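You operate a simulated robot arm through the tools that you are given. There is no shell and no other tool. Be economical: measure what you need, move in short steps, check, and stop when the job is done.

Carry out the task below with a simulated robot arm. There is one attempt and no reset: what you move stays moved.

Task
Push both plugs into the green board, set its switches as the plate shows and test-run the rollers.
Fine: plug in with the power off, each plug in the socket with its letter; the lamp must go green; power off at the end.

Only the result counts: the job must be done as asked and must still hold three seconds after the hand-in. Knocking over, shifting, dropping, spilling or breaking anything else fails it.

Robot
A 6-joint arm with a fingered hand, fixed in place. Base frame: the origin is at the foot of the arm, x ahead of it, y to its left, z up. Units: m, degrees, N and s.
With the tool pointing down near the work surface it reaches from about 0.28 to 0.7 m from the base axis. Its first joint turns from -166.0 to 166.0 degrees. Payload 4 kg.
The TCP is the grasp point between the finger pads, 0.022 m short of the fingertips. In the tool frame z runs along the fingers and y along their closing line. The gripper opens to 0.112 m. The gripper's body begins 0.06 m behind the TCP. The gripper is a hand of 4 fingers: y runs from the thumb to the fingers, the wrist lies at [0, 0, -0.218] in the tool frame, and closing takes about 1.5 s.
Orientation is told as [roll, pitch, yaw] about the base's x, y, z axes, in that order, counted from this pose: with the fingers straight down and closing along the base's y, the tool's x points along the base's -x, its y along +y and its z along -z.

Tools
- The arm moves only by the tool drive_tool. Its argument "moves" is a list of rows, each a list of 3 entries, a list of its own where there are three numbers: the opening, from 0 (shut) to 1 (fully open), then the shift along the base's x, y, z in m, then the turn, a rotation vector about the base's x, y, z in degrees. In form: [[jaw, [tx, ty, tz], [ax, ay, az]], ...]. A call has 1 to 8 rows; each row is the pose to reach, as a shift and turn from the pose commanded when the call began. Each row takes 0.2 s and may step no farther than 0.05 m and 8.6 degrees from the row before; otherwise, or with a gripper value out of range, the whole call is refused. Where a pose cannot be reached the arm comes as near as it can. A force on the tool above 40 N (or 10 N above the force at the start of the call, whichever is more), or a blocked arm, ends the call early, and 0.2 s more pass. The fingers move at their own pace (about 0.045 m/s each) and stop on an object; they squeeze with about 29 N. The grip force told is the motor's: it shows also when the fingers shut on nothing. Time passes only in rows, and 0.2 s behind the last, so rows that repeat a pose let the fingers close. The reply holds the time, the measured pose of the TCP, the force on the tool along the base axes, the opening and the grip force, in the units named above and with some noise, with the torque about the TCP (base axes, N m) and any sound that the robot's microphone picked up.
- Cameras (640 x 400 px; columns grow to the right, rows downward): "scene" is fixed at [0.3998, -0.5015, 1.4842]; the picture's right is [0.99, 0.17, 0.00], its down [0.07, -0.39, -0.92] and it looks along [-0.15, 0.91, -0.39] (base axes); focal length 347 px, centre (320, 200). "wrist" rides on the gripper at [0.069, 0.004, -0.083] in the tool frame; the picture's right is [-0.06, 1.00, 0.00], its down [-0.77, -0.05, -0.64] and it looks along [-0.64, -0.04, 0.77] (tool axes); focal length 243 px, centre (320, 200). There is no depth. A picture from a camera that has moved, and an enlarged one, comes with that camera's place and axes in the base frame and with its lens.
- camera(camera): a new picture of that camera. The clock stands still meanwhile.
- hand_shape(shape): the hand has 4 fingers and takes this shape, open, in about a second: jaw (thumb against the fingers, like two jaws); tri (thumb and two fingers); tip (a fingertip pinch); poke (one finger out to press); point (the index stretched); flat (the hand flat); cup (the hand cupped); fist (a fist). The gripper value then closes the fingers along that shape, each until it touches; the sizes above hold for jaw. It gives what a move gives, with no picture.
- inspect(camera, box): a new picture of the part [left, top, right, bottom] of that camera's present view, enlarged. The clock stands still meanwhile.
- hand_in(): hands the job in; it is judged then, once.

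Work in short steps. Places have to be worked out from the pictures, the camera data and where the tool is seen: move nearer, look again, correct. Check each grasp and each placing, and mend what went wrong. You have 120 turns and 68 pictures in all, those below and enlarged ones among them. Open the gripper and draw the arm clear of the work before you hand the job in, unless the task says otherwise; then end with one line.

The tools are called after ">>>" as name(argument=value, ...) on one line, values as JSON. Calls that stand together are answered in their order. drive_tool: Moves the arm, as the interface text tells. Its arguments: {"type":"object","properties":{"moves":{"type":"array"}},"required":["moves"]} The other tools are called the same way: hand_shape (shape) gives the hand a shape; camera (camera) takes a picture; inspect (camera, box) takes an enlarged picture of a part of a camera's view; hand_in () hands the job in.

At the start:

```text
time: 0.0
tool_pos: [0.2602, 0.3938, 1.1752]
tcp_rot: [0.0, 0.0, -0.1]
ft_force: [-0.4, -0.4, 0.4]
torque: [-0.02, -0.03, 0.01]
gripper_width: 0.112
finger_force: 0.0
shape: jaw
```

scene: 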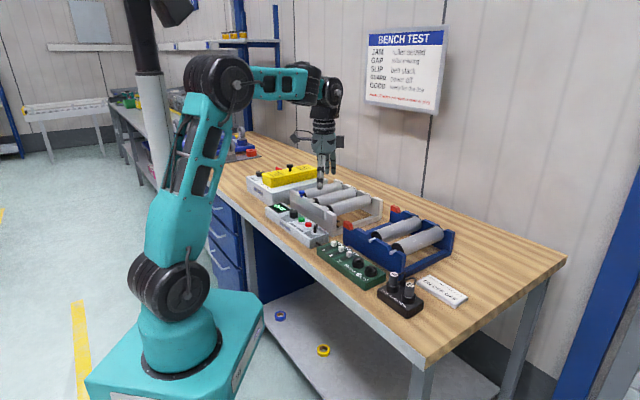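
wrist: 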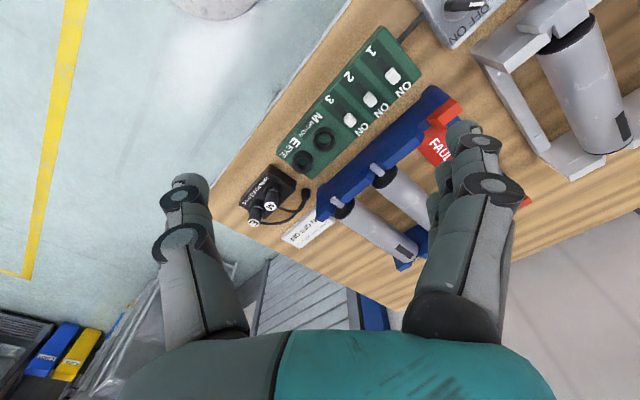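

I see a table with a green board, plug holder, plate, and power units. I look closer at them first.

>>> inspect(camera="scene", box=[300, 210, 480, 322])

>>> inspect(camera="scene", box=[230, 150, 400, 256])

>>> inspect(camera="scene", box=[355, 20, 455, 120])

>>> inspect(camera="wrist", box=[230, 10, 450, 260])

```text
3.56 times, centred on (390, 266) of scene
camera zoom: at [0.3998, -0.5015, 1.4842], right [0.99, 0.17, 0.0], down [0.07, -0.39, -0.92], along [-0.15, 0.91, -0.39], focal length 1232 px, centre (71, -35)
```

zoom: 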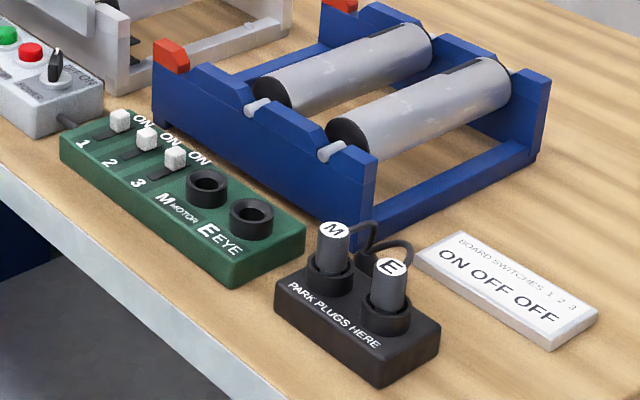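

```text
3.76 times, centred on (315, 203) of scene
camera zoom: at [0.3998, -0.5015, 1.4842], right [0.99, 0.17, 0.0], down [0.07, -0.39, -0.92], along [-0.15, 0.91, -0.39], focal length 1305 px, centre (339, 189)
```

zoom: 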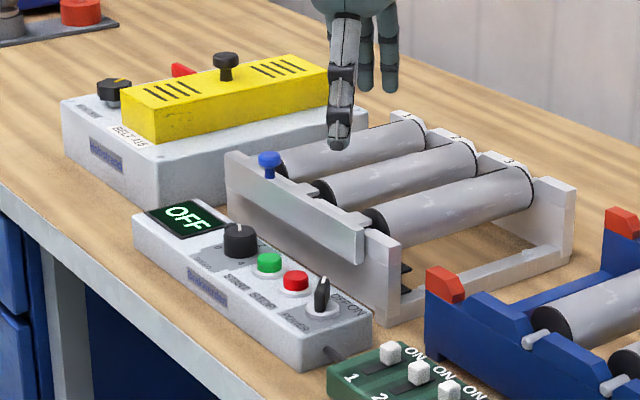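

```text
4.00 times, centred on (405, 70) of scene
camera zoom: at [0.3998, -0.5015, 1.4842], right [0.99, 0.17, 0.0], down [0.07, -0.39, -0.92], along [-0.15, 0.91, -0.39], focal length 1387 px, centre (-20, 720)
```

zoom: 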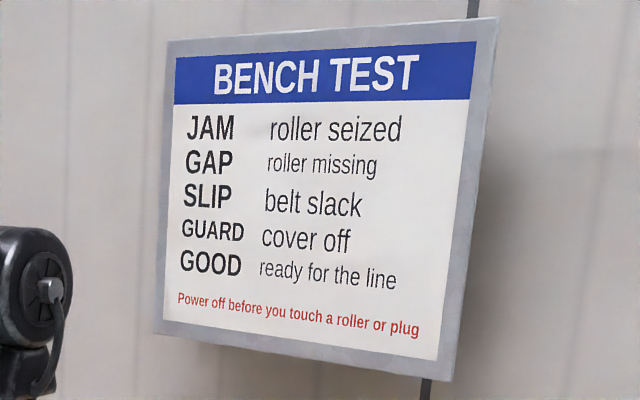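

```text
1.60 times, centred on (340, 135) of wrist
camera zoom: at [0.1914, 0.399, 1.2567], right [0.06, 1.0, 0.0], down [0.77, -0.05, 0.64], along [0.64, -0.04, -0.77], focal length 388 px, centre (288, 304)
```

zoom: 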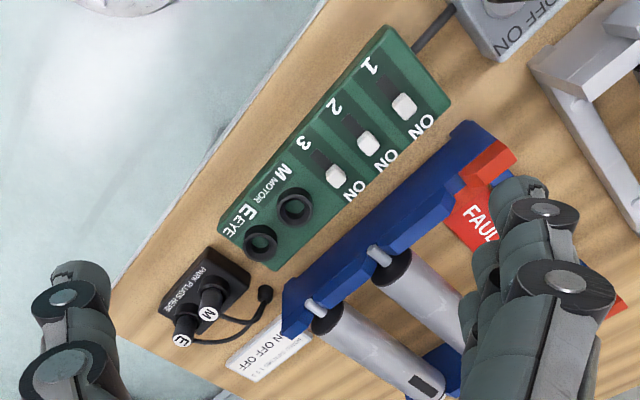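

Triangulating from both views: plug caps M ≈ (0.466,0.294,0.934), E ≈ (0.505,0.254,0.936); sockets M ≈ (0.365,0.40,0.896), E ≈ (0.402,0.363,0.896); the row runs at -45°. I move above the board with yaw -45° for a closer look.

>>> drive_tool(moves=[[1, [0.02, 0, -0.01], [0, 0, -7.5]], [1, [0.05, -0.01, -0.02], [0, 0, -15]], [1, [0.08, -0.025, -0.03], [0, 0, -22.5]], [1, [0.1, -0.04, -0.045], [0, 0, -30]], [1, [0.12, -0.055, -0.06], [0, 0, -37.5]], [1, [0.14, -0.07, -0.075], [0, 0, -45]], [1, [0.14, -0.07, -0.075], [0, 0, -45]]])

>>> camera(camera="wrist")

>>> camera(camera="scene")

```text
time: 1.6
tool_pos: [0.403, 0.3244, 1.0996]
tcp_rot: [0.0, 0.2, -45.1]
ft_force: [-0.6, 0.7, 0.2]
torque: [0.02, -0.01, 0.01]
gripper_width: 0.1121
finger_force: 0.1
shape: jaw
```

```text
61 pictures are left
camera wrist: at [0.3578, 0.3765, 1.1806], right [0.75, 0.66, 0.0], down [0.51, -0.58, 0.64], along [0.42, -0.48, -0.77], focal length 243 px, centre (320, 200)
```

wrist: 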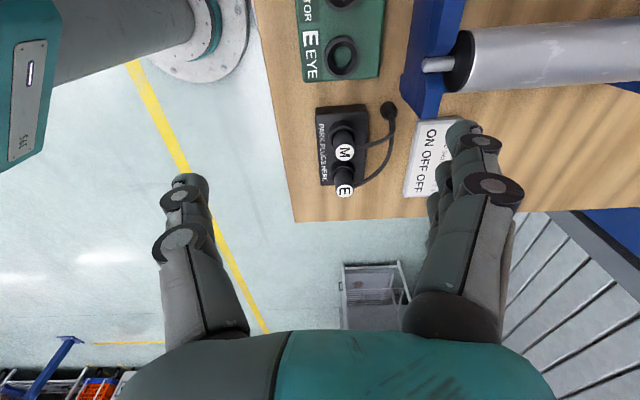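

```text
60 pictures are left
```

scene: 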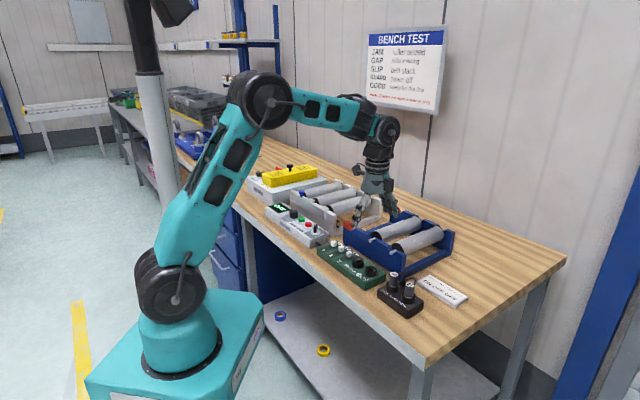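

Plugs row, cable and plate visible. Now I go over to see the control box and conveyor.

>>> drive_tool(moves=[[1, [-0.035, 0.03, 0.012], [0, 0, 5.6]], [1, [-0.07, 0.06, 0.025], [0, 0, 11.2]], [1, [-0.105, 0.09, 0.037], [0, 0, 16.8]], [1, [-0.14, 0.12, 0.05], [0, 0, 22.4]], [1, [-0.175, 0.15, 0.062], [0, 0, 28]], [1, [-0.21, 0.18, 0.075], [0, 0, 33.6]], [1, [-0.245, 0.21, 0.087], [0, 0, 39.2]], [1, [-0.28, 0.24, 0.1], [0, 0, 45]]])

>>> camera(camera="wrist")

```text
time: 3.4
tool_pos: [0.1204, 0.5658, 1.1994]
tcp_rot: [0.1, 0.0, 0.0]
ft_force: [0.1, -1.1, 0.2]
torque: [0.05, 0.01, 0.01]
gripper_width: 0.1119
finger_force: 0.0
shape: jaw
```

```text
59 pictures are left
camera wrist: at [0.0506, 0.5699, 1.282], right [0.06, 1.0, 0.0], down [0.77, -0.05, 0.64], along [0.64, -0.04, -0.77], focal length 243 px, centre (320, 200)
```

wrist: 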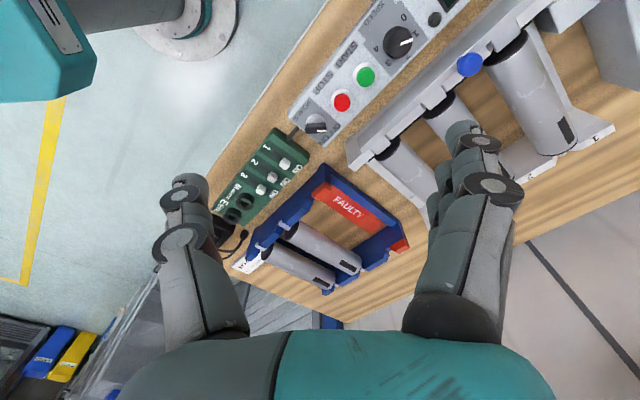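

Let me enlarge the panel and the conveyor.

>>> inspect(camera="wrist", box=[280, 0, 480, 160])

>>> inspect(camera="wrist", box=[440, 0, 640, 125])

```text
2.50 times, centred on (380, 80) of wrist
camera zoom: at [0.0506, 0.5699, 1.282], right [0.06, 1.0, 0.0], down [0.77, -0.05, 0.64], along [0.64, -0.04, -0.77], focal length 606 px, centre (170, 500)
```

zoom: 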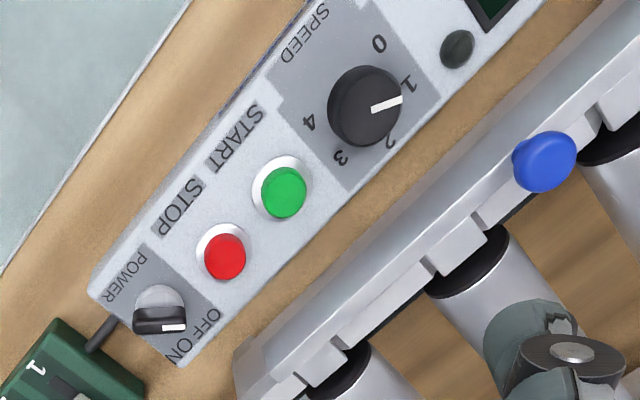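

```text
3.20 times, centred on (540, 62) of wrist
camera zoom: at [0.0506, 0.5699, 1.282], right [0.06, 1.0, 0.0], down [0.77, -0.05, 0.64], along [0.64, -0.04, -0.77], focal length 776 px, centre (-384, 640)
```

zoom: 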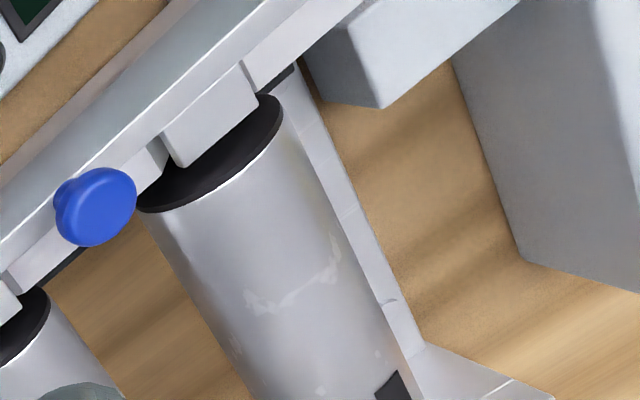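

Control box: power knob, STOP, START, speed dial on 1, dark lamp, display OFF. Power is off so I go for plug M now, hovering above it first.

>>> drive_tool(moves=[[1, [0.036, -0.028, -0.012], [0, 0, -5.6]], [1, [0.072, -0.057, -0.025], [0, 0, -11.2]], [1, [0.108, -0.085, -0.037], [0, 0, -16.8]], [1, [0.144, -0.114, -0.05], [0, 0, -22.4]], [1, [0.18, -0.142, -0.062], [0, 0, -28]], [1, [0.217, -0.17, -0.075], [0, 0, -33.6]], [1, [0.253, -0.199, -0.087], [0, 0, -39.2]], [1, [0.29, -0.228, -0.1], [0, 0, -45]]])

>>> drive_tool(moves=[[0.7, [0.02, -0.015, -0.03], [0, 0, 0]], [0.7, [0.04, -0.03, -0.06], [0, 0, 0]], [0.7, [0.055, -0.044, -0.09], [0, 0, 0]], [0.7, [0.055, -0.044, -0.09], [0, 0, 0]]])

>>> camera(camera="wrist")

>>> inspect(camera="scene", box=[300, 180, 480, 322])

```text
time: 5.2
tool_pos: [0.4098, 0.3339, 1.0995]
tcp_rot: [-0.1, 0.0, -45.0]
ft_force: [-0.3, 0.1, -0.7]
torque: [-0.02, 0.0, 0.0]
gripper_width: 0.112
finger_force: 0.0
shape: jaw
```

```text
time: 6.2
tool_pos: [0.4649, 0.2916, 1.0089]
tcp_rot: [0.1, 0.0, -45.0]
ft_force: [-0.3, -0.1, 0.3]
torque: [-0.01, 0.0, 0.03]
gripper_width: 0.0788
finger_force: 0.1
shape: jaw
```

```text
56 pictures are left
camera wrist: at [0.4207, 0.3438, 1.0917], right [0.75, 0.66, 0.0], down [0.51, -0.58, 0.64], along [0.42, -0.48, -0.77], focal length 243 px, centre (320, 200)
```

wrist: 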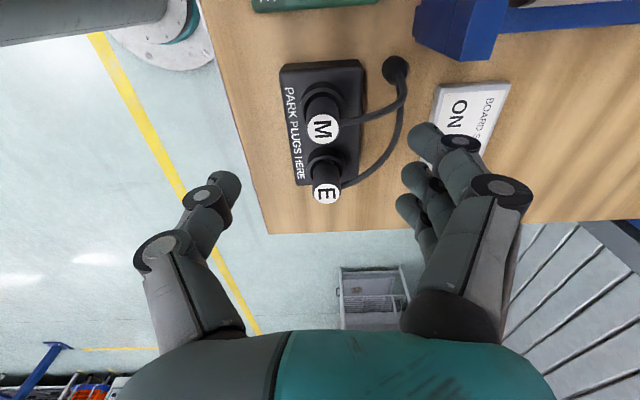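

```text
2.82 times, centred on (390, 251) of scene
camera zoom: at [0.3998, -0.5015, 1.4842], right [0.99, 0.17, 0.0], down [0.07, -0.39, -0.92], along [-0.15, 0.91, -0.39], focal length 976 px, centre (123, 56)
```

zoom: 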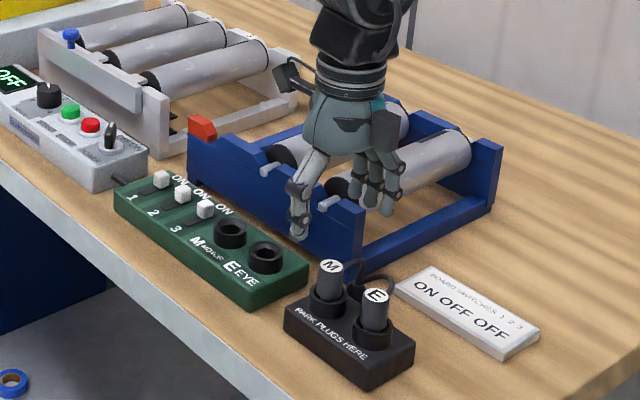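

M cap refined to (0.4665,0.294). Descend around it and close.

>>> drive_tool(moves=[[0.65, [0.0016, 0.0022, -0.03], [0, 0, 0]], [0.65, [0.0016, 0.0022, -0.06], [0, 0, 0]], [0.65, [0.0016, 0.0022, -0.075], [0, 0, 0]], [0.65, [0.0016, 0.0022, -0.084], [0, 0, 0]], [0.65, [0.0016, 0.0022, -0.084], [0, 0, 0]]])

>>> camera(camera="wrist")

>>> inspect(camera="scene", box=[340, 210, 460, 320])

```text
time: 7.4
tool_pos: [0.4665, 0.2946, 0.9255]
tcp_rot: [0.0, -0.1, -45.1]
ft_force: [0.2, 0.3, -0.6]
torque: [-0.01, -0.01, -0.03]
gripper_width: 0.0731
finger_force: 0.2
shape: jaw
```

```text
54 pictures are left
camera wrist: at [0.4211, 0.347, 1.007], right [0.75, 0.66, 0.0], down [0.51, -0.58, 0.64], along [0.42, -0.48, -0.77], focal length 243 px, centre (320, 200)
```

wrist: 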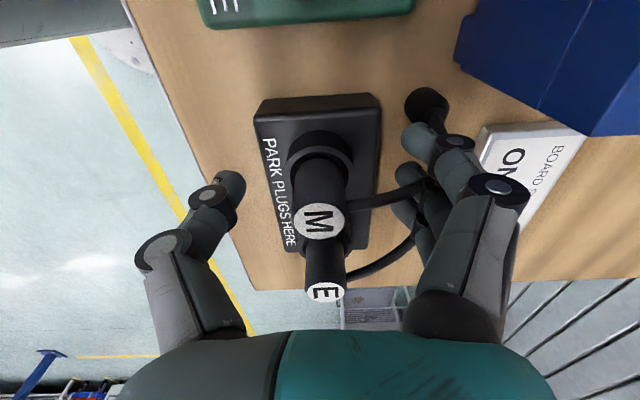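

```text
3.64 times, centred on (400, 265) of scene
camera zoom: at [0.3998, -0.5015, 1.4842], right [0.99, 0.17, 0.0], down [0.07, -0.39, -0.92], along [-0.15, 0.91, -0.39], focal length 1260 px, centre (29, -36)
```

zoom: 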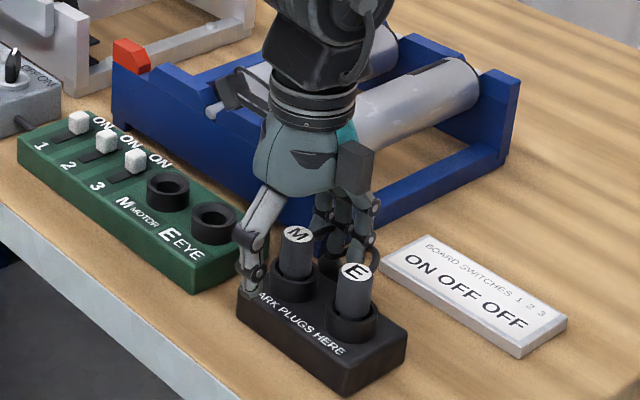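

Fingers straddle plug M cleanly. Close.

>>> drive_tool(moves=[[0.4, [0, 0, 0], [0, 0, 0]], [0.3, [0, 0, 0], [0, 0, 0]], [0.2, [0, 0, 0], [0, 0, 0]], [0.1, [0, 0, 0], [0, 0, 0]], [0.1, [0, 0, 0], [0, 0, 0]], [0, [0, 0, 0], [0, 0, 0]], [0, [0, 0, 0], [0, 0, 0]]])

>>> camera(camera="wrist")

```text
time: 9.0
tool_pos: [0.4668, 0.2953, 0.9274]
tcp_rot: [0.2, 0.0, -45.0]
ft_force: [3.0, 3.8, 19.0]
torque: [0.08, -0.05, -0.02]
gripper_width: 0.0154
finger_force: 28.8
shape: jaw
```

```text
52 pictures are left
camera wrist: at [0.4214, 0.3474, 1.0084], right [0.75, 0.66, 0.0], down [0.5, -0.58, 0.64], along [0.43, -0.48, -0.77], focal length 243 px, centre (320, 200)
```

wrist: 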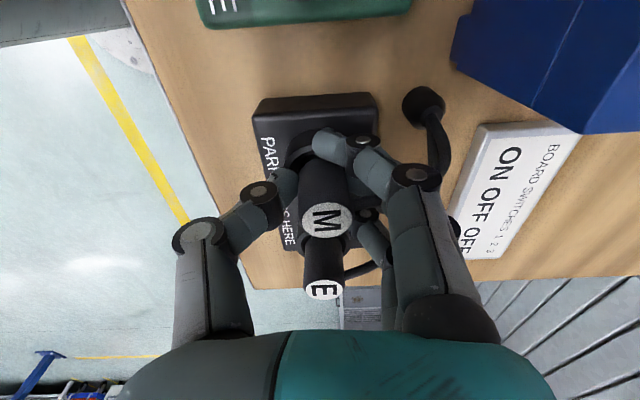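

Gripped (29 N); some upward push, fingertips rest on the collar. Lift slowly.

>>> drive_tool(moves=[[0, [0, 0, 0.005], [0, 0, 0]], [0, [0, 0, 0.012], [0, 0, 0]], [0, [0, 0, 0.025], [0, 0, 0]], [0, [0, 0, 0.04], [0, 0, 0]], [0, [0, 0, 0.06], [0, 0, 0]], [0, [0, 0, 0.06], [0, 0, 0]]])

>>> inspect(camera="scene", box=[340, 200, 460, 320])

>>> camera(camera="wrist")

```text
time: 10.4
tool_pos: [0.4681, 0.2946, 0.9857]
tcp_rot: [0.0, -0.1, -45.0]
ft_force: [0.3, -0.2, -0.4]
torque: [0.03, 0.01, 0.01]
gripper_width: 0.0094
finger_force: 29.1
shape: jaw
```

```text
3.33 times, centred on (400, 260) of scene
camera zoom: at [0.3998, -0.5015, 1.4842], right [0.99, 0.17, 0.0], down [0.07, -0.39, -0.92], along [-0.15, 0.91, -0.39], focal length 1156 px, centre (53, 0)
```

zoom: 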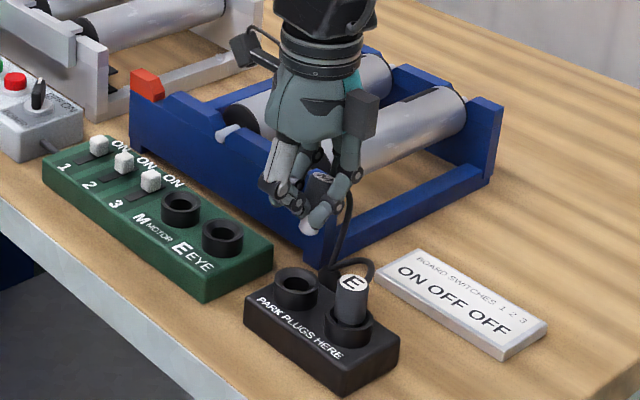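

```text
50 pictures are left
camera wrist: at [0.4215, 0.3484, 1.0679], right [0.75, 0.66, 0.0], down [0.51, -0.58, 0.64], along [0.42, -0.48, -0.77], focal length 243 px, centre (320, 200)
```

wrist: 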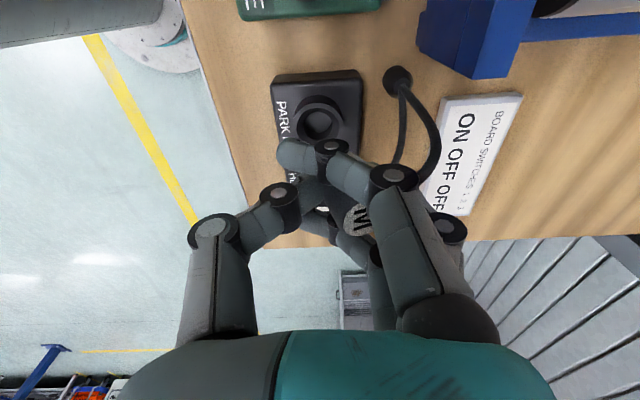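

The plug is out but appears tilted in the fingers. Inspect closely.

>>> inspect(camera="wrist", box=[240, 120, 440, 270])

>>> inspect(camera="scene", box=[380, 225, 430, 275])

```text
2.67 times, centred on (340, 195) of wrist
camera zoom: at [0.4215, 0.3484, 1.0679], right [0.75, 0.66, 0.0], down [0.51, -0.58, 0.64], along [0.42, -0.48, -0.77], focal length 647 px, centre (267, 213)
```

zoom: 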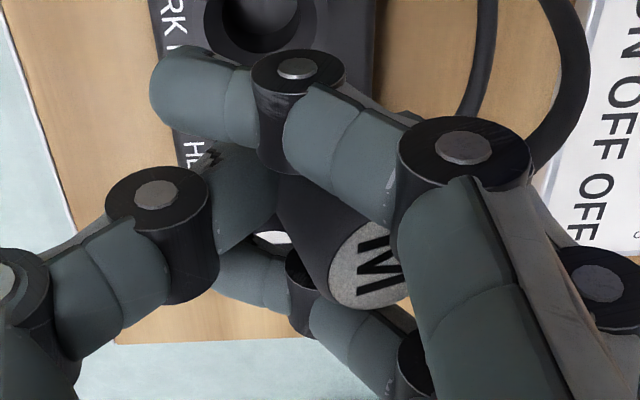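

```text
8.00 times, centred on (405, 250) of scene
camera zoom: at [0.3998, -0.5015, 1.4842], right [0.99, 0.17, 0.0], down [0.07, -0.39, -0.92], along [-0.15, 0.91, -0.39], focal length 2773 px, centre (-360, -200)
```

zoom: 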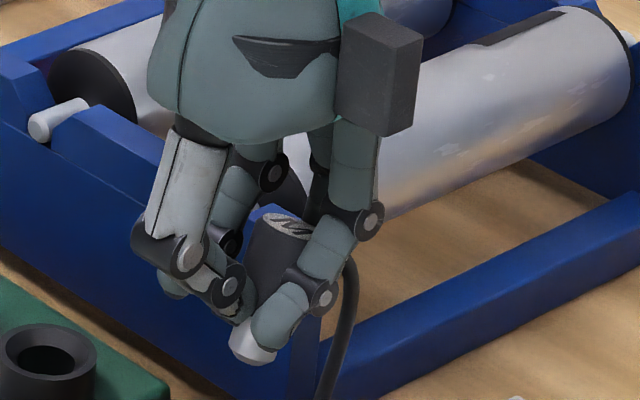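

Cap located at (0.478,0.307,0.999): tilted/shifted toward the fingers. I zoom in more to measure the tilt.

>>> inspect(camera="scene", box=[395, 240, 425, 270])

>>> inspect(camera="wrist", box=[300, 170, 380, 250])

```text
13.33 times, centred on (410, 255) of scene
camera zoom: at [0.3998, -0.5015, 1.4842], right [0.99, 0.17, 0.0], down [0.07, -0.39, -0.92], along [-0.15, 0.91, -0.39], focal length 4622 px, centre (-880, -533)
```

zoom: 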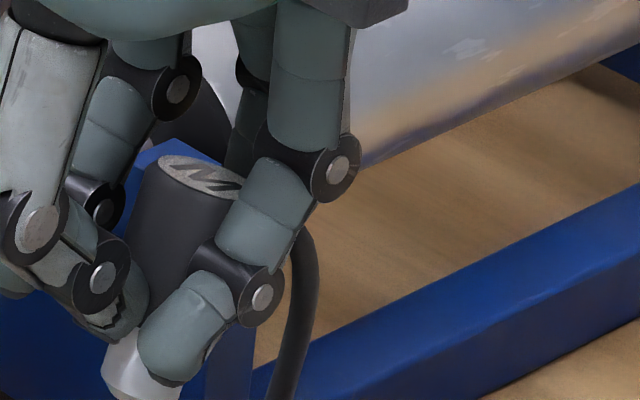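

```text
5.00 times, centred on (340, 210) of wrist
camera zoom: at [0.4215, 0.3484, 1.0679], right [0.75, 0.66, 0.0], down [0.51, -0.58, 0.64], along [0.42, -0.48, -0.77], focal length 1213 px, centre (220, 150)
```

zoom: 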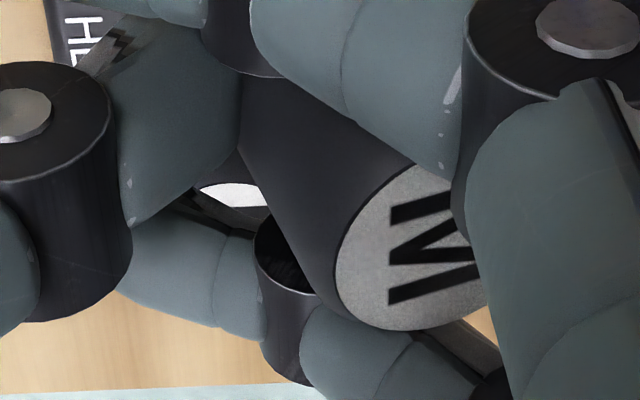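

The plug leans about 14° toward +v. I tilt the tool by 14° about the row axis to right the plug and hover it over socket M.

>>> drive_tool(moves=[[0, [-0.02, 0.018, 0.015], [3, -3, 0]], [0, [-0.05, 0.043, 0.015], [6, -6, 0]], [0, [-0.08, 0.069, 0.01], [9.9, -9.9, 0]], [0, [-0.1113, 0.095, 0.0], [9.9, -9.9, 0]], [0, [-0.1113, 0.095, 0.0], [9.9, -9.9, 0]]])

>>> inspect(camera="scene", box=[330, 210, 400, 280])

>>> camera(camera="wrist")

```text
time: 11.6
tool_pos: [0.3547, 0.3879, 0.9874]
tcp_rot: [14.0, 0.0, -45.0]
ft_force: [0.4, 0.1, -0.5]
torque: [0.02, 0.01, 0.0]
gripper_width: 0.0094
finger_force: 29.2
shape: jaw
```

```text
5.71 times, centred on (365, 245) of scene
camera zoom: at [0.3998, -0.5015, 1.4842], right [0.99, 0.17, 0.0], down [0.07, -0.39, -0.92], along [-0.15, 0.91, -0.39], focal length 1981 px, centre (63, -57)
```

zoom: 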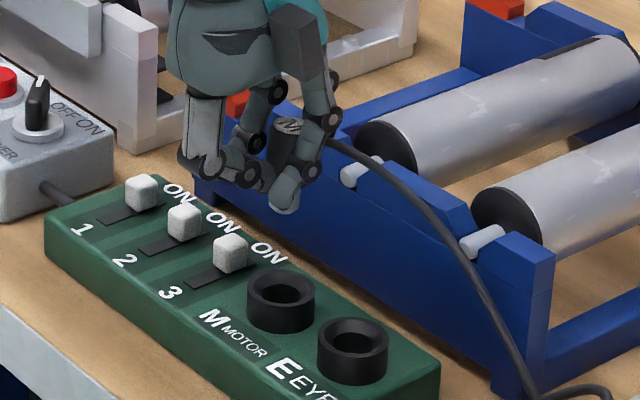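

```text
44 pictures are left
camera wrist: at [0.2951, 0.4261, 1.0675], right [0.73, 0.64, 0.24], down [0.4, -0.68, 0.61], along [0.56, -0.35, -0.75], focal length 243 px, centre (320, 200)
```

wrist: 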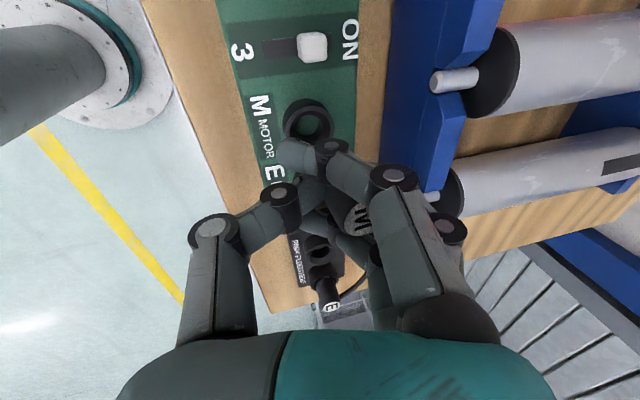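

Plug cap estimated at u=-0.0245, v=0.538, socket M at u=-0.026, v=0.538: nearly aligned. Check verticality with a zoom.

>>> inspect(camera="scene", box=[352, 225, 382, 270])

```text
8.89 times, centred on (367, 248) of scene
camera zoom: at [0.3998, -0.5015, 1.4842], right [0.99, 0.17, 0.0], down [0.07, -0.39, -0.92], along [-0.15, 0.91, -0.39], focal length 3081 px, centre (-98, -222)
```

zoom: 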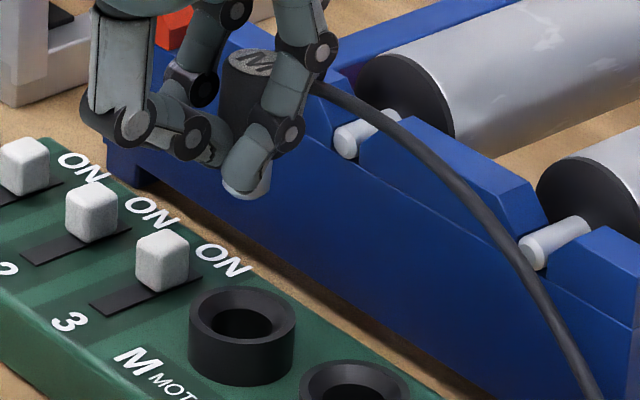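

The plug is vertical and aligned with socket M. Descend gently.

>>> drive_tool(moves=[[0, [0, 0, -0.02], [0, 0, 0]], [0, [0, 0, -0.035], [0, 0, 0]], [0, [0, 0, -0.045], [0, 0, 0]], [0, [0, 0, -0.05], [0, 0, 0]], [0, [0, 0, -0.05], [0, 0, 0]]])

>>> inspect(camera="scene", box=[352, 235, 382, 280])

```text
time: 12.8
tool_pos: [0.3554, 0.3895, 0.9359]
tcp_rot: [14.0, 0.1, -44.9]
ft_force: [0.3, -0.2, -0.5]
torque: [0.01, -0.03, 0.0]
gripper_width: 0.0094
finger_force: 28.5
shape: jaw
```

```text
8.89 times, centred on (367, 258) of scene
camera zoom: at [0.3998, -0.5015, 1.4842], right [0.99, 0.17, 0.0], down [0.07, -0.39, -0.92], along [-0.15, 0.91, -0.39], focal length 3081 px, centre (-98, -311)
```

zoom: 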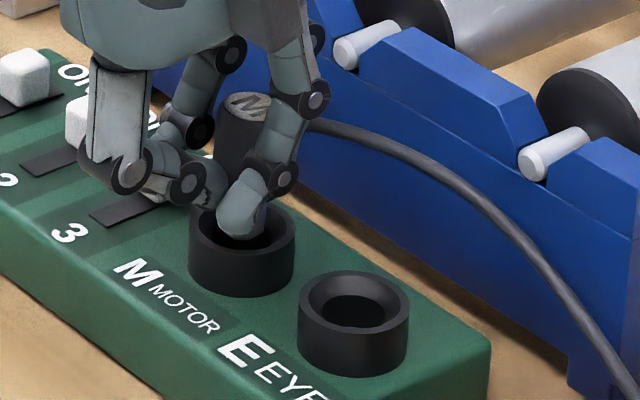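

No contact yet; tip seems to be at the funnel. Continue down in small steps.

>>> drive_tool(moves=[[0, [0, 0, -0.004], [0, 0, 0]], [0, [0, 0, -0.008], [0, 0, 0]], [0, [0, 0, -0.012], [0, 0, 0]], [0, [0, 0, -0.016], [0, 0, 0]], [0, [0, 0, -0.018], [0, 0, 0]]])

>>> inspect(camera="scene", box=[352, 235, 382, 280])

```text
time: 14.0
tool_pos: [0.3546, 0.3893, 0.9192]
tcp_rot: [14.2, 0.0, -45.0]
ft_force: [-10.7, -13.0, 34.8]
torque: [0.16, -0.24, 0.02]
gripper_width: 0.0125
finger_force: 29.2
shape: jaw
```

```text
8.89 times, centred on (367, 258) of scene
camera zoom: at [0.3998, -0.5015, 1.4842], right [0.99, 0.17, 0.0], down [0.07, -0.39, -0.92], along [-0.15, 0.91, -0.39], focal length 3081 px, centre (-98, -311)
```

zoom: 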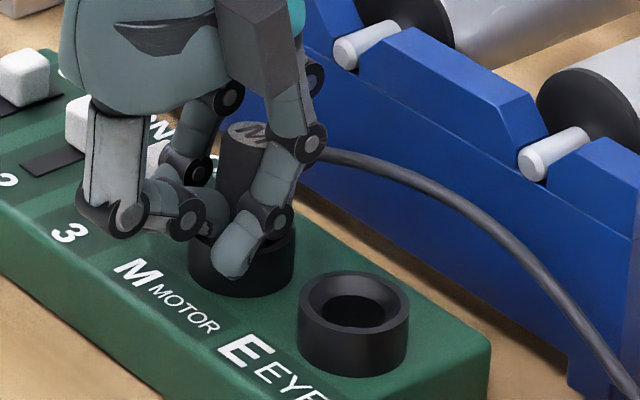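

Fingertips are on the collar, plug tip about 1 cm into the funnel. Release and look.

>>> drive_tool(moves=[[0.15, [0, 0, 0.001], [0, 0, 0]], [0.3, [0, 0, 0.001], [0, 0, 0]], [0.45, [0, 0, 0.001], [0, 0, 0]], [0.6, [0, 0, 0.001], [0, 0, 0]], [0.7, [0, 0, 0.001], [0, 0, 0]], [0.7, [0, 0, 0.001], [0, 0, 0]]])

>>> inspect(camera="scene", box=[345, 235, 395, 290])

>>> camera(camera="wrist")

```text
time: 15.4
tool_pos: [0.3561, 0.39, 0.9195]
tcp_rot: [14.2, 0.0, -45.0]
ft_force: [7.7, 5.4, 29.8]
torque: [0.0, 0.0, -0.03]
gripper_width: 0.0528
finger_force: 0.2
shape: jaw
```

```text
7.27 times, centred on (370, 262) of scene
camera zoom: at [0.3998, -0.5015, 1.4842], right [0.99, 0.17, 0.0], down [0.07, -0.39, -0.92], along [-0.15, 0.91, -0.39], focal length 2521 px, centre (-44, -254)
```

zoom: 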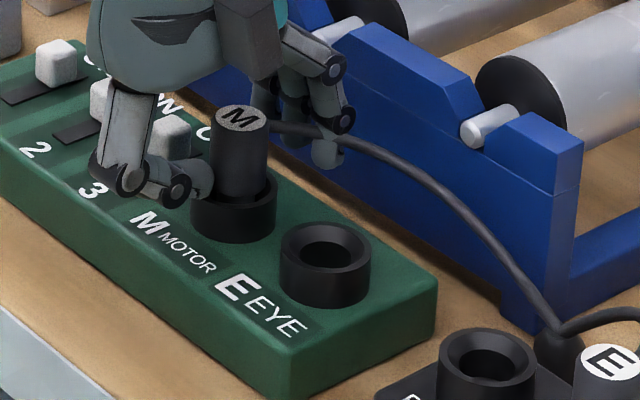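

```text
39 pictures are left
camera wrist: at [0.2958, 0.428, 1.0], right [0.73, 0.64, 0.24], down [0.4, -0.69, 0.61], along [0.56, -0.35, -0.75], focal length 243 px, centre (320, 200)
```

wrist: 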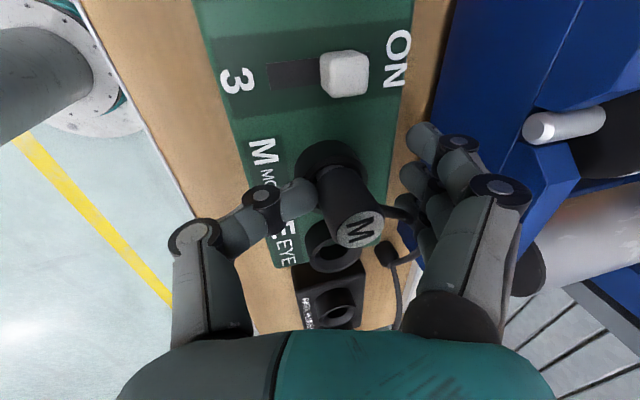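

Plug M stands upright in socket M. Lift clear, untilt, and close the hand to use as a pusher.

>>> drive_tool(moves=[[0.8, [0, 0, 0.015], [0, 0, 0]], [0.8, [0, 0, 0.035], [0, 0, 0]], [0.8, [0, 0, 0.065], [0, 0, 0]], [0.4, [0, 0, 0.09], [-4, 4, 0]], [0.1, [0.004, 0.004, 0.1], [-9.9, 9.9, 0]], [0, [0.006, 0.0095, 0.1], [-9.9, 9.9, 0]], [0, [0.006, 0.0095, 0.1], [-9.9, 9.9, 0]], [0, [0.006, 0.0095, 0.1], [-9.9, 9.9, 0]]])

>>> camera(camera="wrist")

>>> inspect(camera="scene", box=[320, 200, 400, 280])

```text
time: 17.2
tool_pos: [0.361, 0.3995, 1.0183]
tcp_rot: [0.0, 0.0, -45.0]
ft_force: [0.4, 0.9, 0.6]
torque: [0.01, -0.01, -0.02]
gripper_width: 0.0002
finger_force: 0.1
shape: jaw
```

```text
38 pictures are left
camera wrist: at [0.3153, 0.4518, 1.1008], right [0.75, 0.66, 0.0], down [0.51, -0.58, 0.64], along [0.42, -0.48, -0.77], focal length 243 px, centre (320, 200)
```

wrist: 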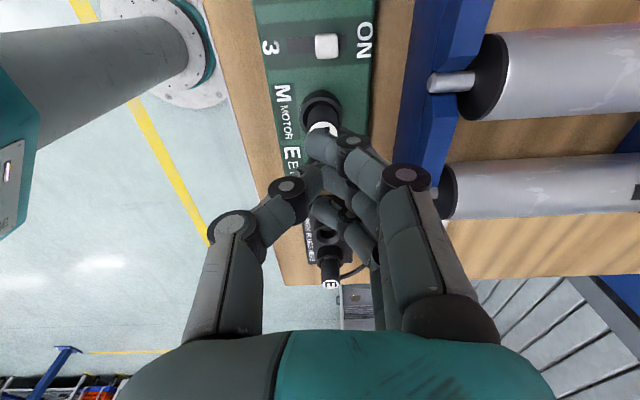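

```text
5.00 times, centred on (360, 240) of scene
camera zoom: at [0.3998, -0.5015, 1.4842], right [0.99, 0.17, 0.0], down [0.07, -0.39, -0.92], along [-0.15, 0.91, -0.39], focal length 1733 px, centre (120, 0)
```

zoom: 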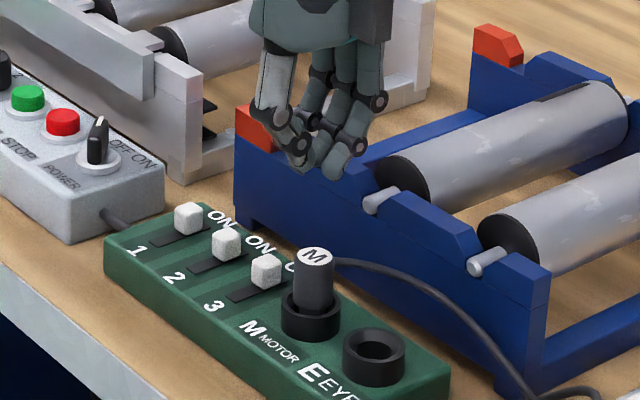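

Cap z ≈ 0.9375 — nearly seated. Press it down with closed fingertips.

>>> drive_tool(moves=[[0, [0.001, -0.001, -0.03], [0, 0, 0]], [0, [0.001, -0.001, -0.052], [0, 0, 0]], [0, [0.001, -0.001, -0.056], [0, 0, 0]], [0, [0.001, -0.001, -0.06], [0, 0, 0]], [0, [0.001, -0.001, -0.063], [0, 0, 0]], [0, [0.001, -0.001, -0.066], [0, 0, 0]], [0, [0.001, -0.001, -0.069], [0, 0, 0]]])

>>> inspect(camera="scene", box=[320, 210, 400, 290])

```text
time: 18.4
tool_pos: [0.3651, 0.4023, 0.9617]
tcp_rot: [0.8, 0.1, -44.9]
ft_force: [0.5, 0.3, 2.3]
torque: [0.03, -0.08, 0.02]
gripper_width: 0.0
finger_force: 29.4
shape: jaw
stopped in row 5: the force on the tool passed its limit at 43 N (the readings are from after the stop); the commanded pose is now the measured one
```

```text
5.00 times, centred on (360, 250) of scene
camera zoom: at [0.3998, -0.5015, 1.4842], right [0.99, 0.17, 0.0], down [0.07, -0.39, -0.92], along [-0.15, 0.91, -0.39], focal length 1733 px, centre (120, -50)
```

zoom: 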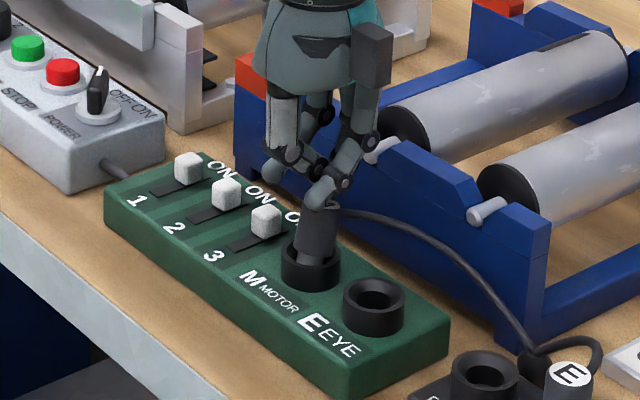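

Contact at 43 N. Lift and look at the plug.

>>> drive_tool(moves=[[0, [0, 0, 0.02], [0, 0, 0]], [0, [0, 0, 0.05], [0, 0, 0]]])

>>> inspect(camera="scene", box=[340, 235, 420, 315])

```text
time: 19.0
tool_pos: [0.3652, 0.4011, 1.0115]
tcp_rot: [0.8, 0.1, -45.0]
ft_force: [0.1, 0.7, 0.1]
torque: [0.02, 0.02, -0.01]
gripper_width: 0.0001
finger_force: 28.8
shape: jaw
```

```text
5.00 times, centred on (380, 275) of scene
camera zoom: at [0.3998, -0.5015, 1.4842], right [0.99, 0.17, 0.0], down [0.07, -0.39, -0.92], along [-0.15, 0.91, -0.39], focal length 1733 px, centre (20, -175)
```

zoom: 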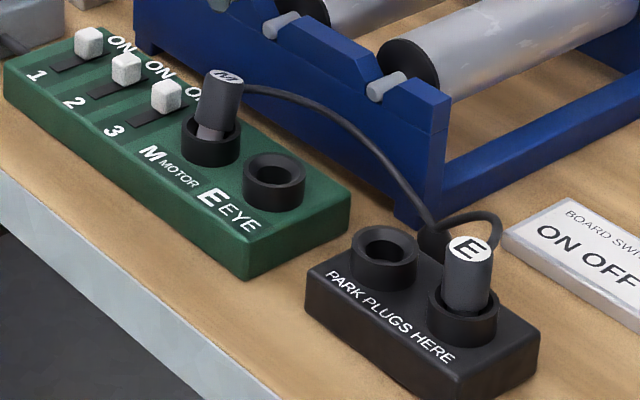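

The plug tilted and partly came out. Open the hand and view it from the wrist camera.

>>> drive_tool(moves=[[0.3, [0, 0, 0.01], [0, 0, 0]], [0.6, [0, 0, 0.01], [0, 0, 0]], [0.8, [0, 0, 0.01], [0, 0, 0]], [0.8, [0, 0, 0.01], [0, 0, 0]], [0.8, [0, 0, 0.01], [0, 0, 0]], [0.8, [0, 0, 0.01], [0, 0, 0]]])

>>> inspect(camera="wrist", box=[240, 50, 440, 200])

>>> inspect(camera="scene", box=[355, 243, 385, 273])

```text
time: 20.4
tool_pos: [0.365, 0.4016, 1.0214]
tcp_rot: [0.8, 0.1, -45.0]
ft_force: [0.6, -0.3, 0.2]
torque: [-0.01, 0.01, 0.0]
gripper_width: 0.0894
finger_force: 0.1
shape: jaw
```

```text
2.67 times, centred on (340, 125) of wrist
camera zoom: at [0.3191, 0.4532, 1.103], right [0.75, 0.66, 0.01], down [0.5, -0.58, 0.64], along [0.43, -0.47, -0.77], focal length 647 px, centre (267, 400)
```

zoom: 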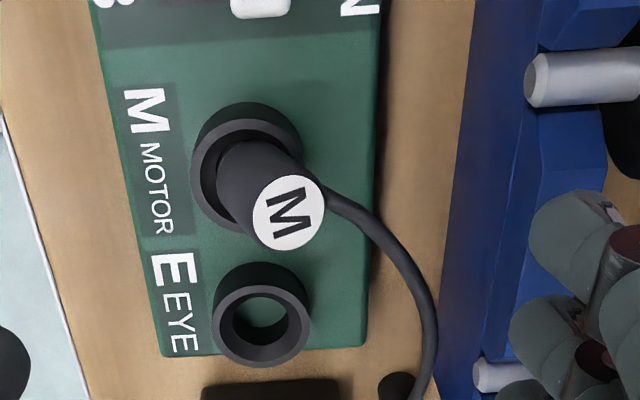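

```text
13.33 times, centred on (370, 258) of scene
camera zoom: at [0.3998, -0.5015, 1.4842], right [0.99, 0.17, 0.0], down [0.07, -0.39, -0.92], along [-0.15, 0.91, -0.39], focal length 4622 px, centre (-347, -573)
```

zoom: 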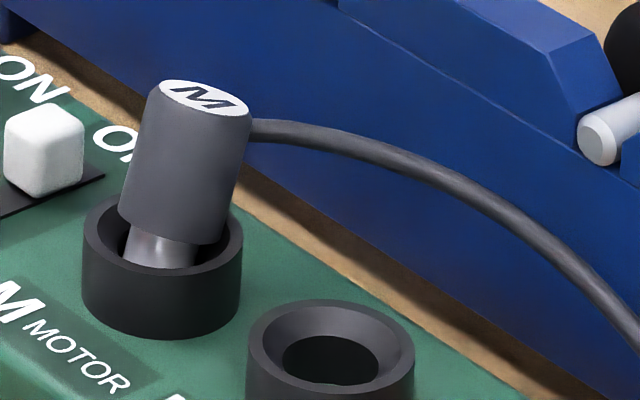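

The plug has a dark body with a thin pin and the cable exits on the +v side, which the middle finger pushes on. I try the "tri" shape so the cable can pass between two fingers; look at it.

>>> hand_shape(shape="tri")

>>> camera(camera="wrist")

```text
time: 21.3
tool_pos: [0.3651, 0.4012, 1.0212]
tcp_rot: [0.9, 0.1, -45.1]
ft_force: [0.7, 0.1, 0.2]
torque: [0.0, -0.05, 0.01]
gripper_width: 0.1119
finger_force: 0.1
shape: tri
```

```text
32 pictures are left
camera wrist: at [0.3192, 0.4532, 1.103], right [0.75, 0.66, 0.01], down [0.5, -0.58, 0.64], along [0.43, -0.47, -0.77], focal length 243 px, centre (320, 200)
```

wrist: 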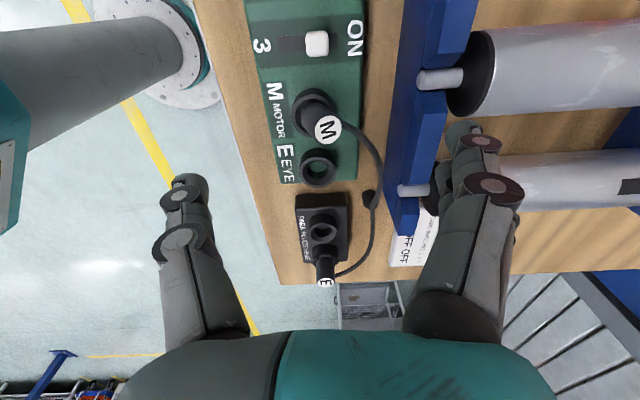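

Rather than tri, I'll grip across the row (closing along u), away from the cable. Back to jaw and turn the hand to yaw +45°.

>>> hand_shape(shape="jaw")

>>> drive_tool(moves=[[0.6, [0, 0, 0.01], [0, 0, 8.5]], [0.6, [0, 0, 0.01], [0, 0, 17]], [0.6, [0, 0, 0.01], [0, 0, 25.5]], [0.6, [0, 0, 0.01], [0, 0, 34]], [0.6, [0, 0, 0.01], [0, 0, 42.5]], [0.6, [0, 0, 0.01], [0, 0, 51]], [0.6, [0, 0, 0.01], [0, 0, 59.5]], [0.6, [0, 0, 0.01], [0, 0, 68]]])

>>> drive_tool(moves=[[0.6, [0, 0, 0], [0, 0, 7.5]], [0.6, [0, 0, 0], [0, 0, 15]], [0.6, [0, 0, 0], [0, 0, 22.1]], [0.6, [0, 0, 0], [0, 0, 22.1]]])

>>> drive_tool(moves=[[0.55, [0.004, 0.004, -0.01], [-5.6, 5.6, 0]], [0.55, [0.008, 0.008, -0.02], [-11.3, 11.3, 0]], [0.55, [0.008, 0.008, -0.02], [-11.3, 11.3, 0]]])

>>> camera(camera="wrist")

```text
time: 22.2
tool_pos: [0.3657, 0.4021, 1.021]
tcp_rot: [0.7, 0.1, -45.0]
ft_force: [0.8, 0.3, 0.5]
torque: [0.02, -0.03, 0.01]
gripper_width: 0.112
finger_force: 0.0
shape: jaw
```

```text
time: 24.0
tool_pos: [0.3654, 0.4023, 1.0305]
tcp_rot: [0.8, 0.0, 23.2]
ft_force: [-0.1, 0.2, 0.0]
torque: [0.01, 0.0, -0.01]
gripper_width: 0.0675
finger_force: 0.0
shape: jaw
```

```text
time: 25.0
tool_pos: [0.3649, 0.4015, 1.0312]
tcp_rot: [0.8, 0.1, 45.2]
ft_force: [-0.4, 0.1, 0.6]
torque: [0.03, -0.02, -0.01]
gripper_width: 0.0678
finger_force: 0.0
shape: jaw
```

```text
time: 25.8
tool_pos: [0.3724, 0.4097, 1.0117]
tcp_rot: [0.8, 16.1, 45.1]
ft_force: [-0.2, -0.1, 0.7]
torque: [-0.03, 0.01, -0.01]
gripper_width: 0.0622
finger_force: 0.2
shape: jaw
```

```text
31 pictures are left
camera wrist: at [0.3403, 0.3813, 1.1094], right [-0.66, 0.75, 0.0], down [0.69, 0.61, 0.4], along [0.31, 0.26, -0.92], focal length 243 px, centre (320, 200)
```

wrist: 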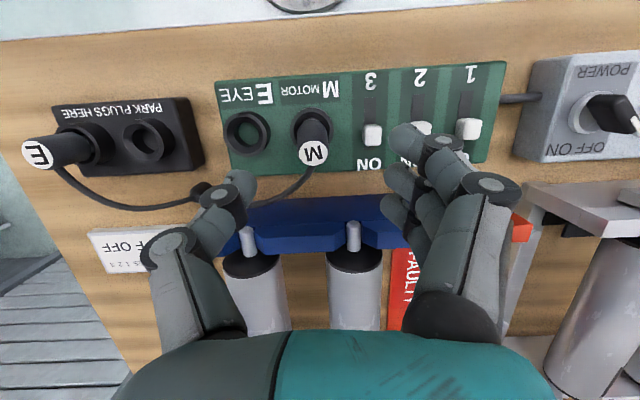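

View is good. Descend around M with a narrower opening, then close.

>>> drive_tool(moves=[[0.45, [-0.0003, -0.004, -0.03], [0, 0, 0]], [0.45, [-0.0005, -0.0074, -0.055], [0, 0, 0]], [0.45, [-0.0005, -0.0074, -0.068], [0, 0, 0]], [0.45, [-0.0005, -0.0074, -0.0785], [0, 0, 0]], [0.45, [-0.0005, -0.0074, -0.0785], [0, 0, 0]]])

>>> drive_tool(moves=[[0.35, [0, 0, 0], [0, 0, 0]], [0.25, [0, 0, 0], [0, 0, 0]], [0.15, [0, 0, 0], [0, 0, 0]], [0.05, [0, 0, 0], [0, 0, 0]], [0, [0, 0, 0], [0, 0, 0]], [0, [0, 0, 0], [0, 0, 0]]])

>>> camera(camera="wrist")

```text
time: 27.0
tool_pos: [0.3717, 0.4025, 0.9326]
tcp_rot: [0.9, 16.2, 45.0]
ft_force: [0.4, 0.5, 0.2]
torque: [0.0, -0.02, 0.0]
gripper_width: 0.0509
finger_force: 0.1
shape: jaw
```

```text
time: 28.4
tool_pos: [0.3727, 0.4028, 0.9335]
tcp_rot: [0.9, 16.0, 45.0]
ft_force: [7.4, -10.4, 6.9]
torque: [-0.21, -0.1, 0.0]
gripper_width: 0.0066
finger_force: 28.6
shape: jaw
```

```text
30 pictures are left
camera wrist: at [0.3402, 0.3736, 1.032], right [-0.66, 0.75, 0.0], down [0.69, 0.6, 0.4], along [0.31, 0.26, -0.91], focal length 243 px, centre (320, 200)
```

wrist: 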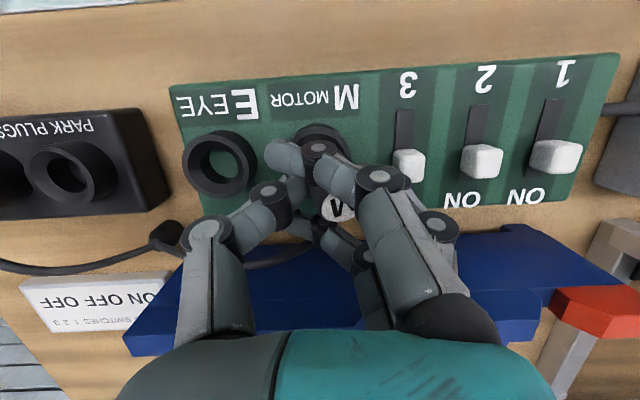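

Gripped; zoom to see the plug inside the grip.

>>> inspect(camera="wrist", box=[240, 110, 440, 270])

>>> inspect(camera="scene", box=[350, 235, 390, 275])

```text
2.50 times, centred on (340, 190) of wrist
camera zoom: at [0.3402, 0.3736, 1.032], right [-0.66, 0.75, 0.0], down [0.69, 0.6, 0.4], along [0.31, 0.26, -0.91], focal length 606 px, centre (270, 225)
```

zoom: 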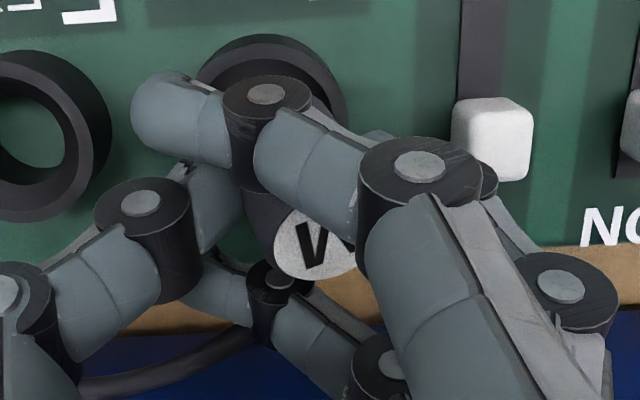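

```text
10.00 times, centred on (370, 255) of scene
camera zoom: at [0.3998, -0.5015, 1.4842], right [0.99, 0.17, 0.0], down [0.07, -0.39, -0.92], along [-0.15, 0.91, -0.39], focal length 3466 px, centre (-180, -350)
```

zoom: 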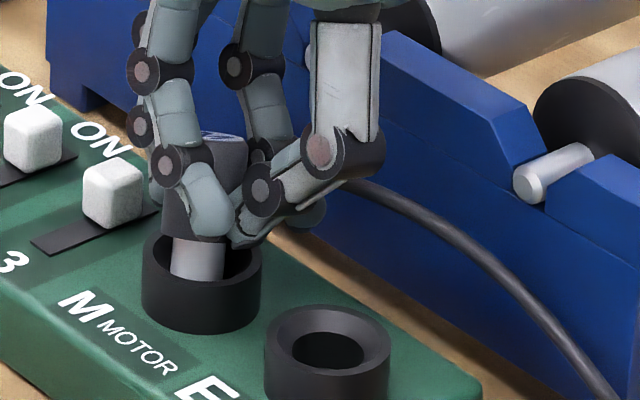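

The jaw fingers wrap and tilt this small plug. I'll release and switch to the fingertip pinch ("tip"), which suits it better.

>>> drive_tool(moves=[[0.15, [0, 0, 0], [0, 0, 0]], [0.3, [0, 0, 0], [0, 0, 0]], [0.4, [0, 0, 0], [0, 0, 0]], [0.45, [0, 0, 0.0], [0, 0, 0]], [0.45, [0, 0, 0.0], [0, 0, 0]], [0.45, [0, 0, 0.03], [0, 0, 0]], [0.45, [0.0, 0.0, 0.07], [5.6, -5.6, 0]], [0.45, [0.0, 0.0, 0.085], [11.3, -11.3, 0]]])

>>> hand_shape(shape="tip")

>>> drive_tool(moves=[[0.4, [0, 0, 0], [0, 0, 0]], [0.4, [0, 0, 0], [0, 0, 0]], [0.4, [0, 0, 0], [0, 0, 0]], [0.4, [0, 0, 0], [0, 0, 0]]])

>>> camera(camera="wrist")

>>> inspect(camera="scene", box=[335, 200, 405, 270])

```text
time: 30.2
tool_pos: [0.3732, 0.4031, 1.0181]
tcp_rot: [0.8, 0.0, 45.1]
ft_force: [-1.0, -0.2, 0.6]
torque: [-0.01, 0.03, -0.02]
gripper_width: 0.0497
finger_force: 0.1
shape: jaw
```

```text
time: 31.1
tool_pos: [0.3716, 0.4025, 1.0185]
tcp_rot: [0.9, 0.1, 45.1]
ft_force: [0.6, -1.6, 0.5]
torque: [-0.06, -0.01, -0.01]
gripper_width: 0.112
finger_force: 0.1
shape: tip
```

```text
time: 32.1
tool_pos: [0.3718, 0.4038, 1.0178]
tcp_rot: [0.8, 0.1, 45.1]
ft_force: [0.4, 0.5, -0.8]
torque: [0.01, 0.0, 0.04]
gripper_width: 0.0453
finger_force: 0.1
shape: tip
```

```text
27 pictures are left
camera wrist: at [0.3215, 0.3561, 1.0999], right [-0.66, 0.75, 0.01], down [0.58, 0.5, 0.64], along [0.47, 0.43, -0.77], focal length 243 px, centre (320, 200)
```

wrist: 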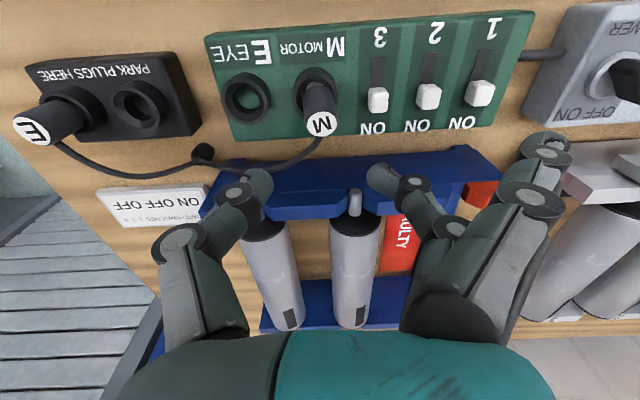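

```text
5.71 times, centred on (370, 235) of scene
camera zoom: at [0.3998, -0.5015, 1.4842], right [0.99, 0.17, 0.0], down [0.07, -0.39, -0.92], along [-0.15, 0.91, -0.39], focal length 1981 px, centre (34, 0)
```

zoom: 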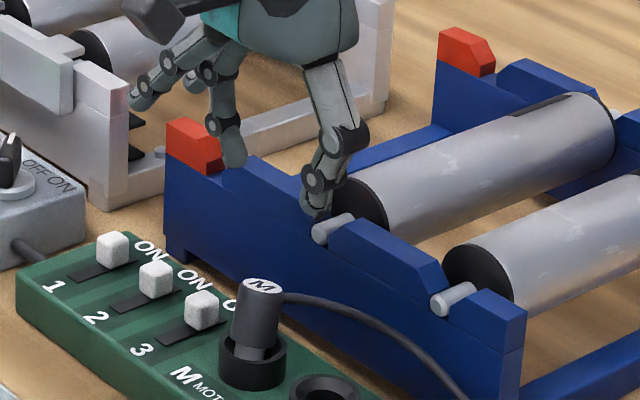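

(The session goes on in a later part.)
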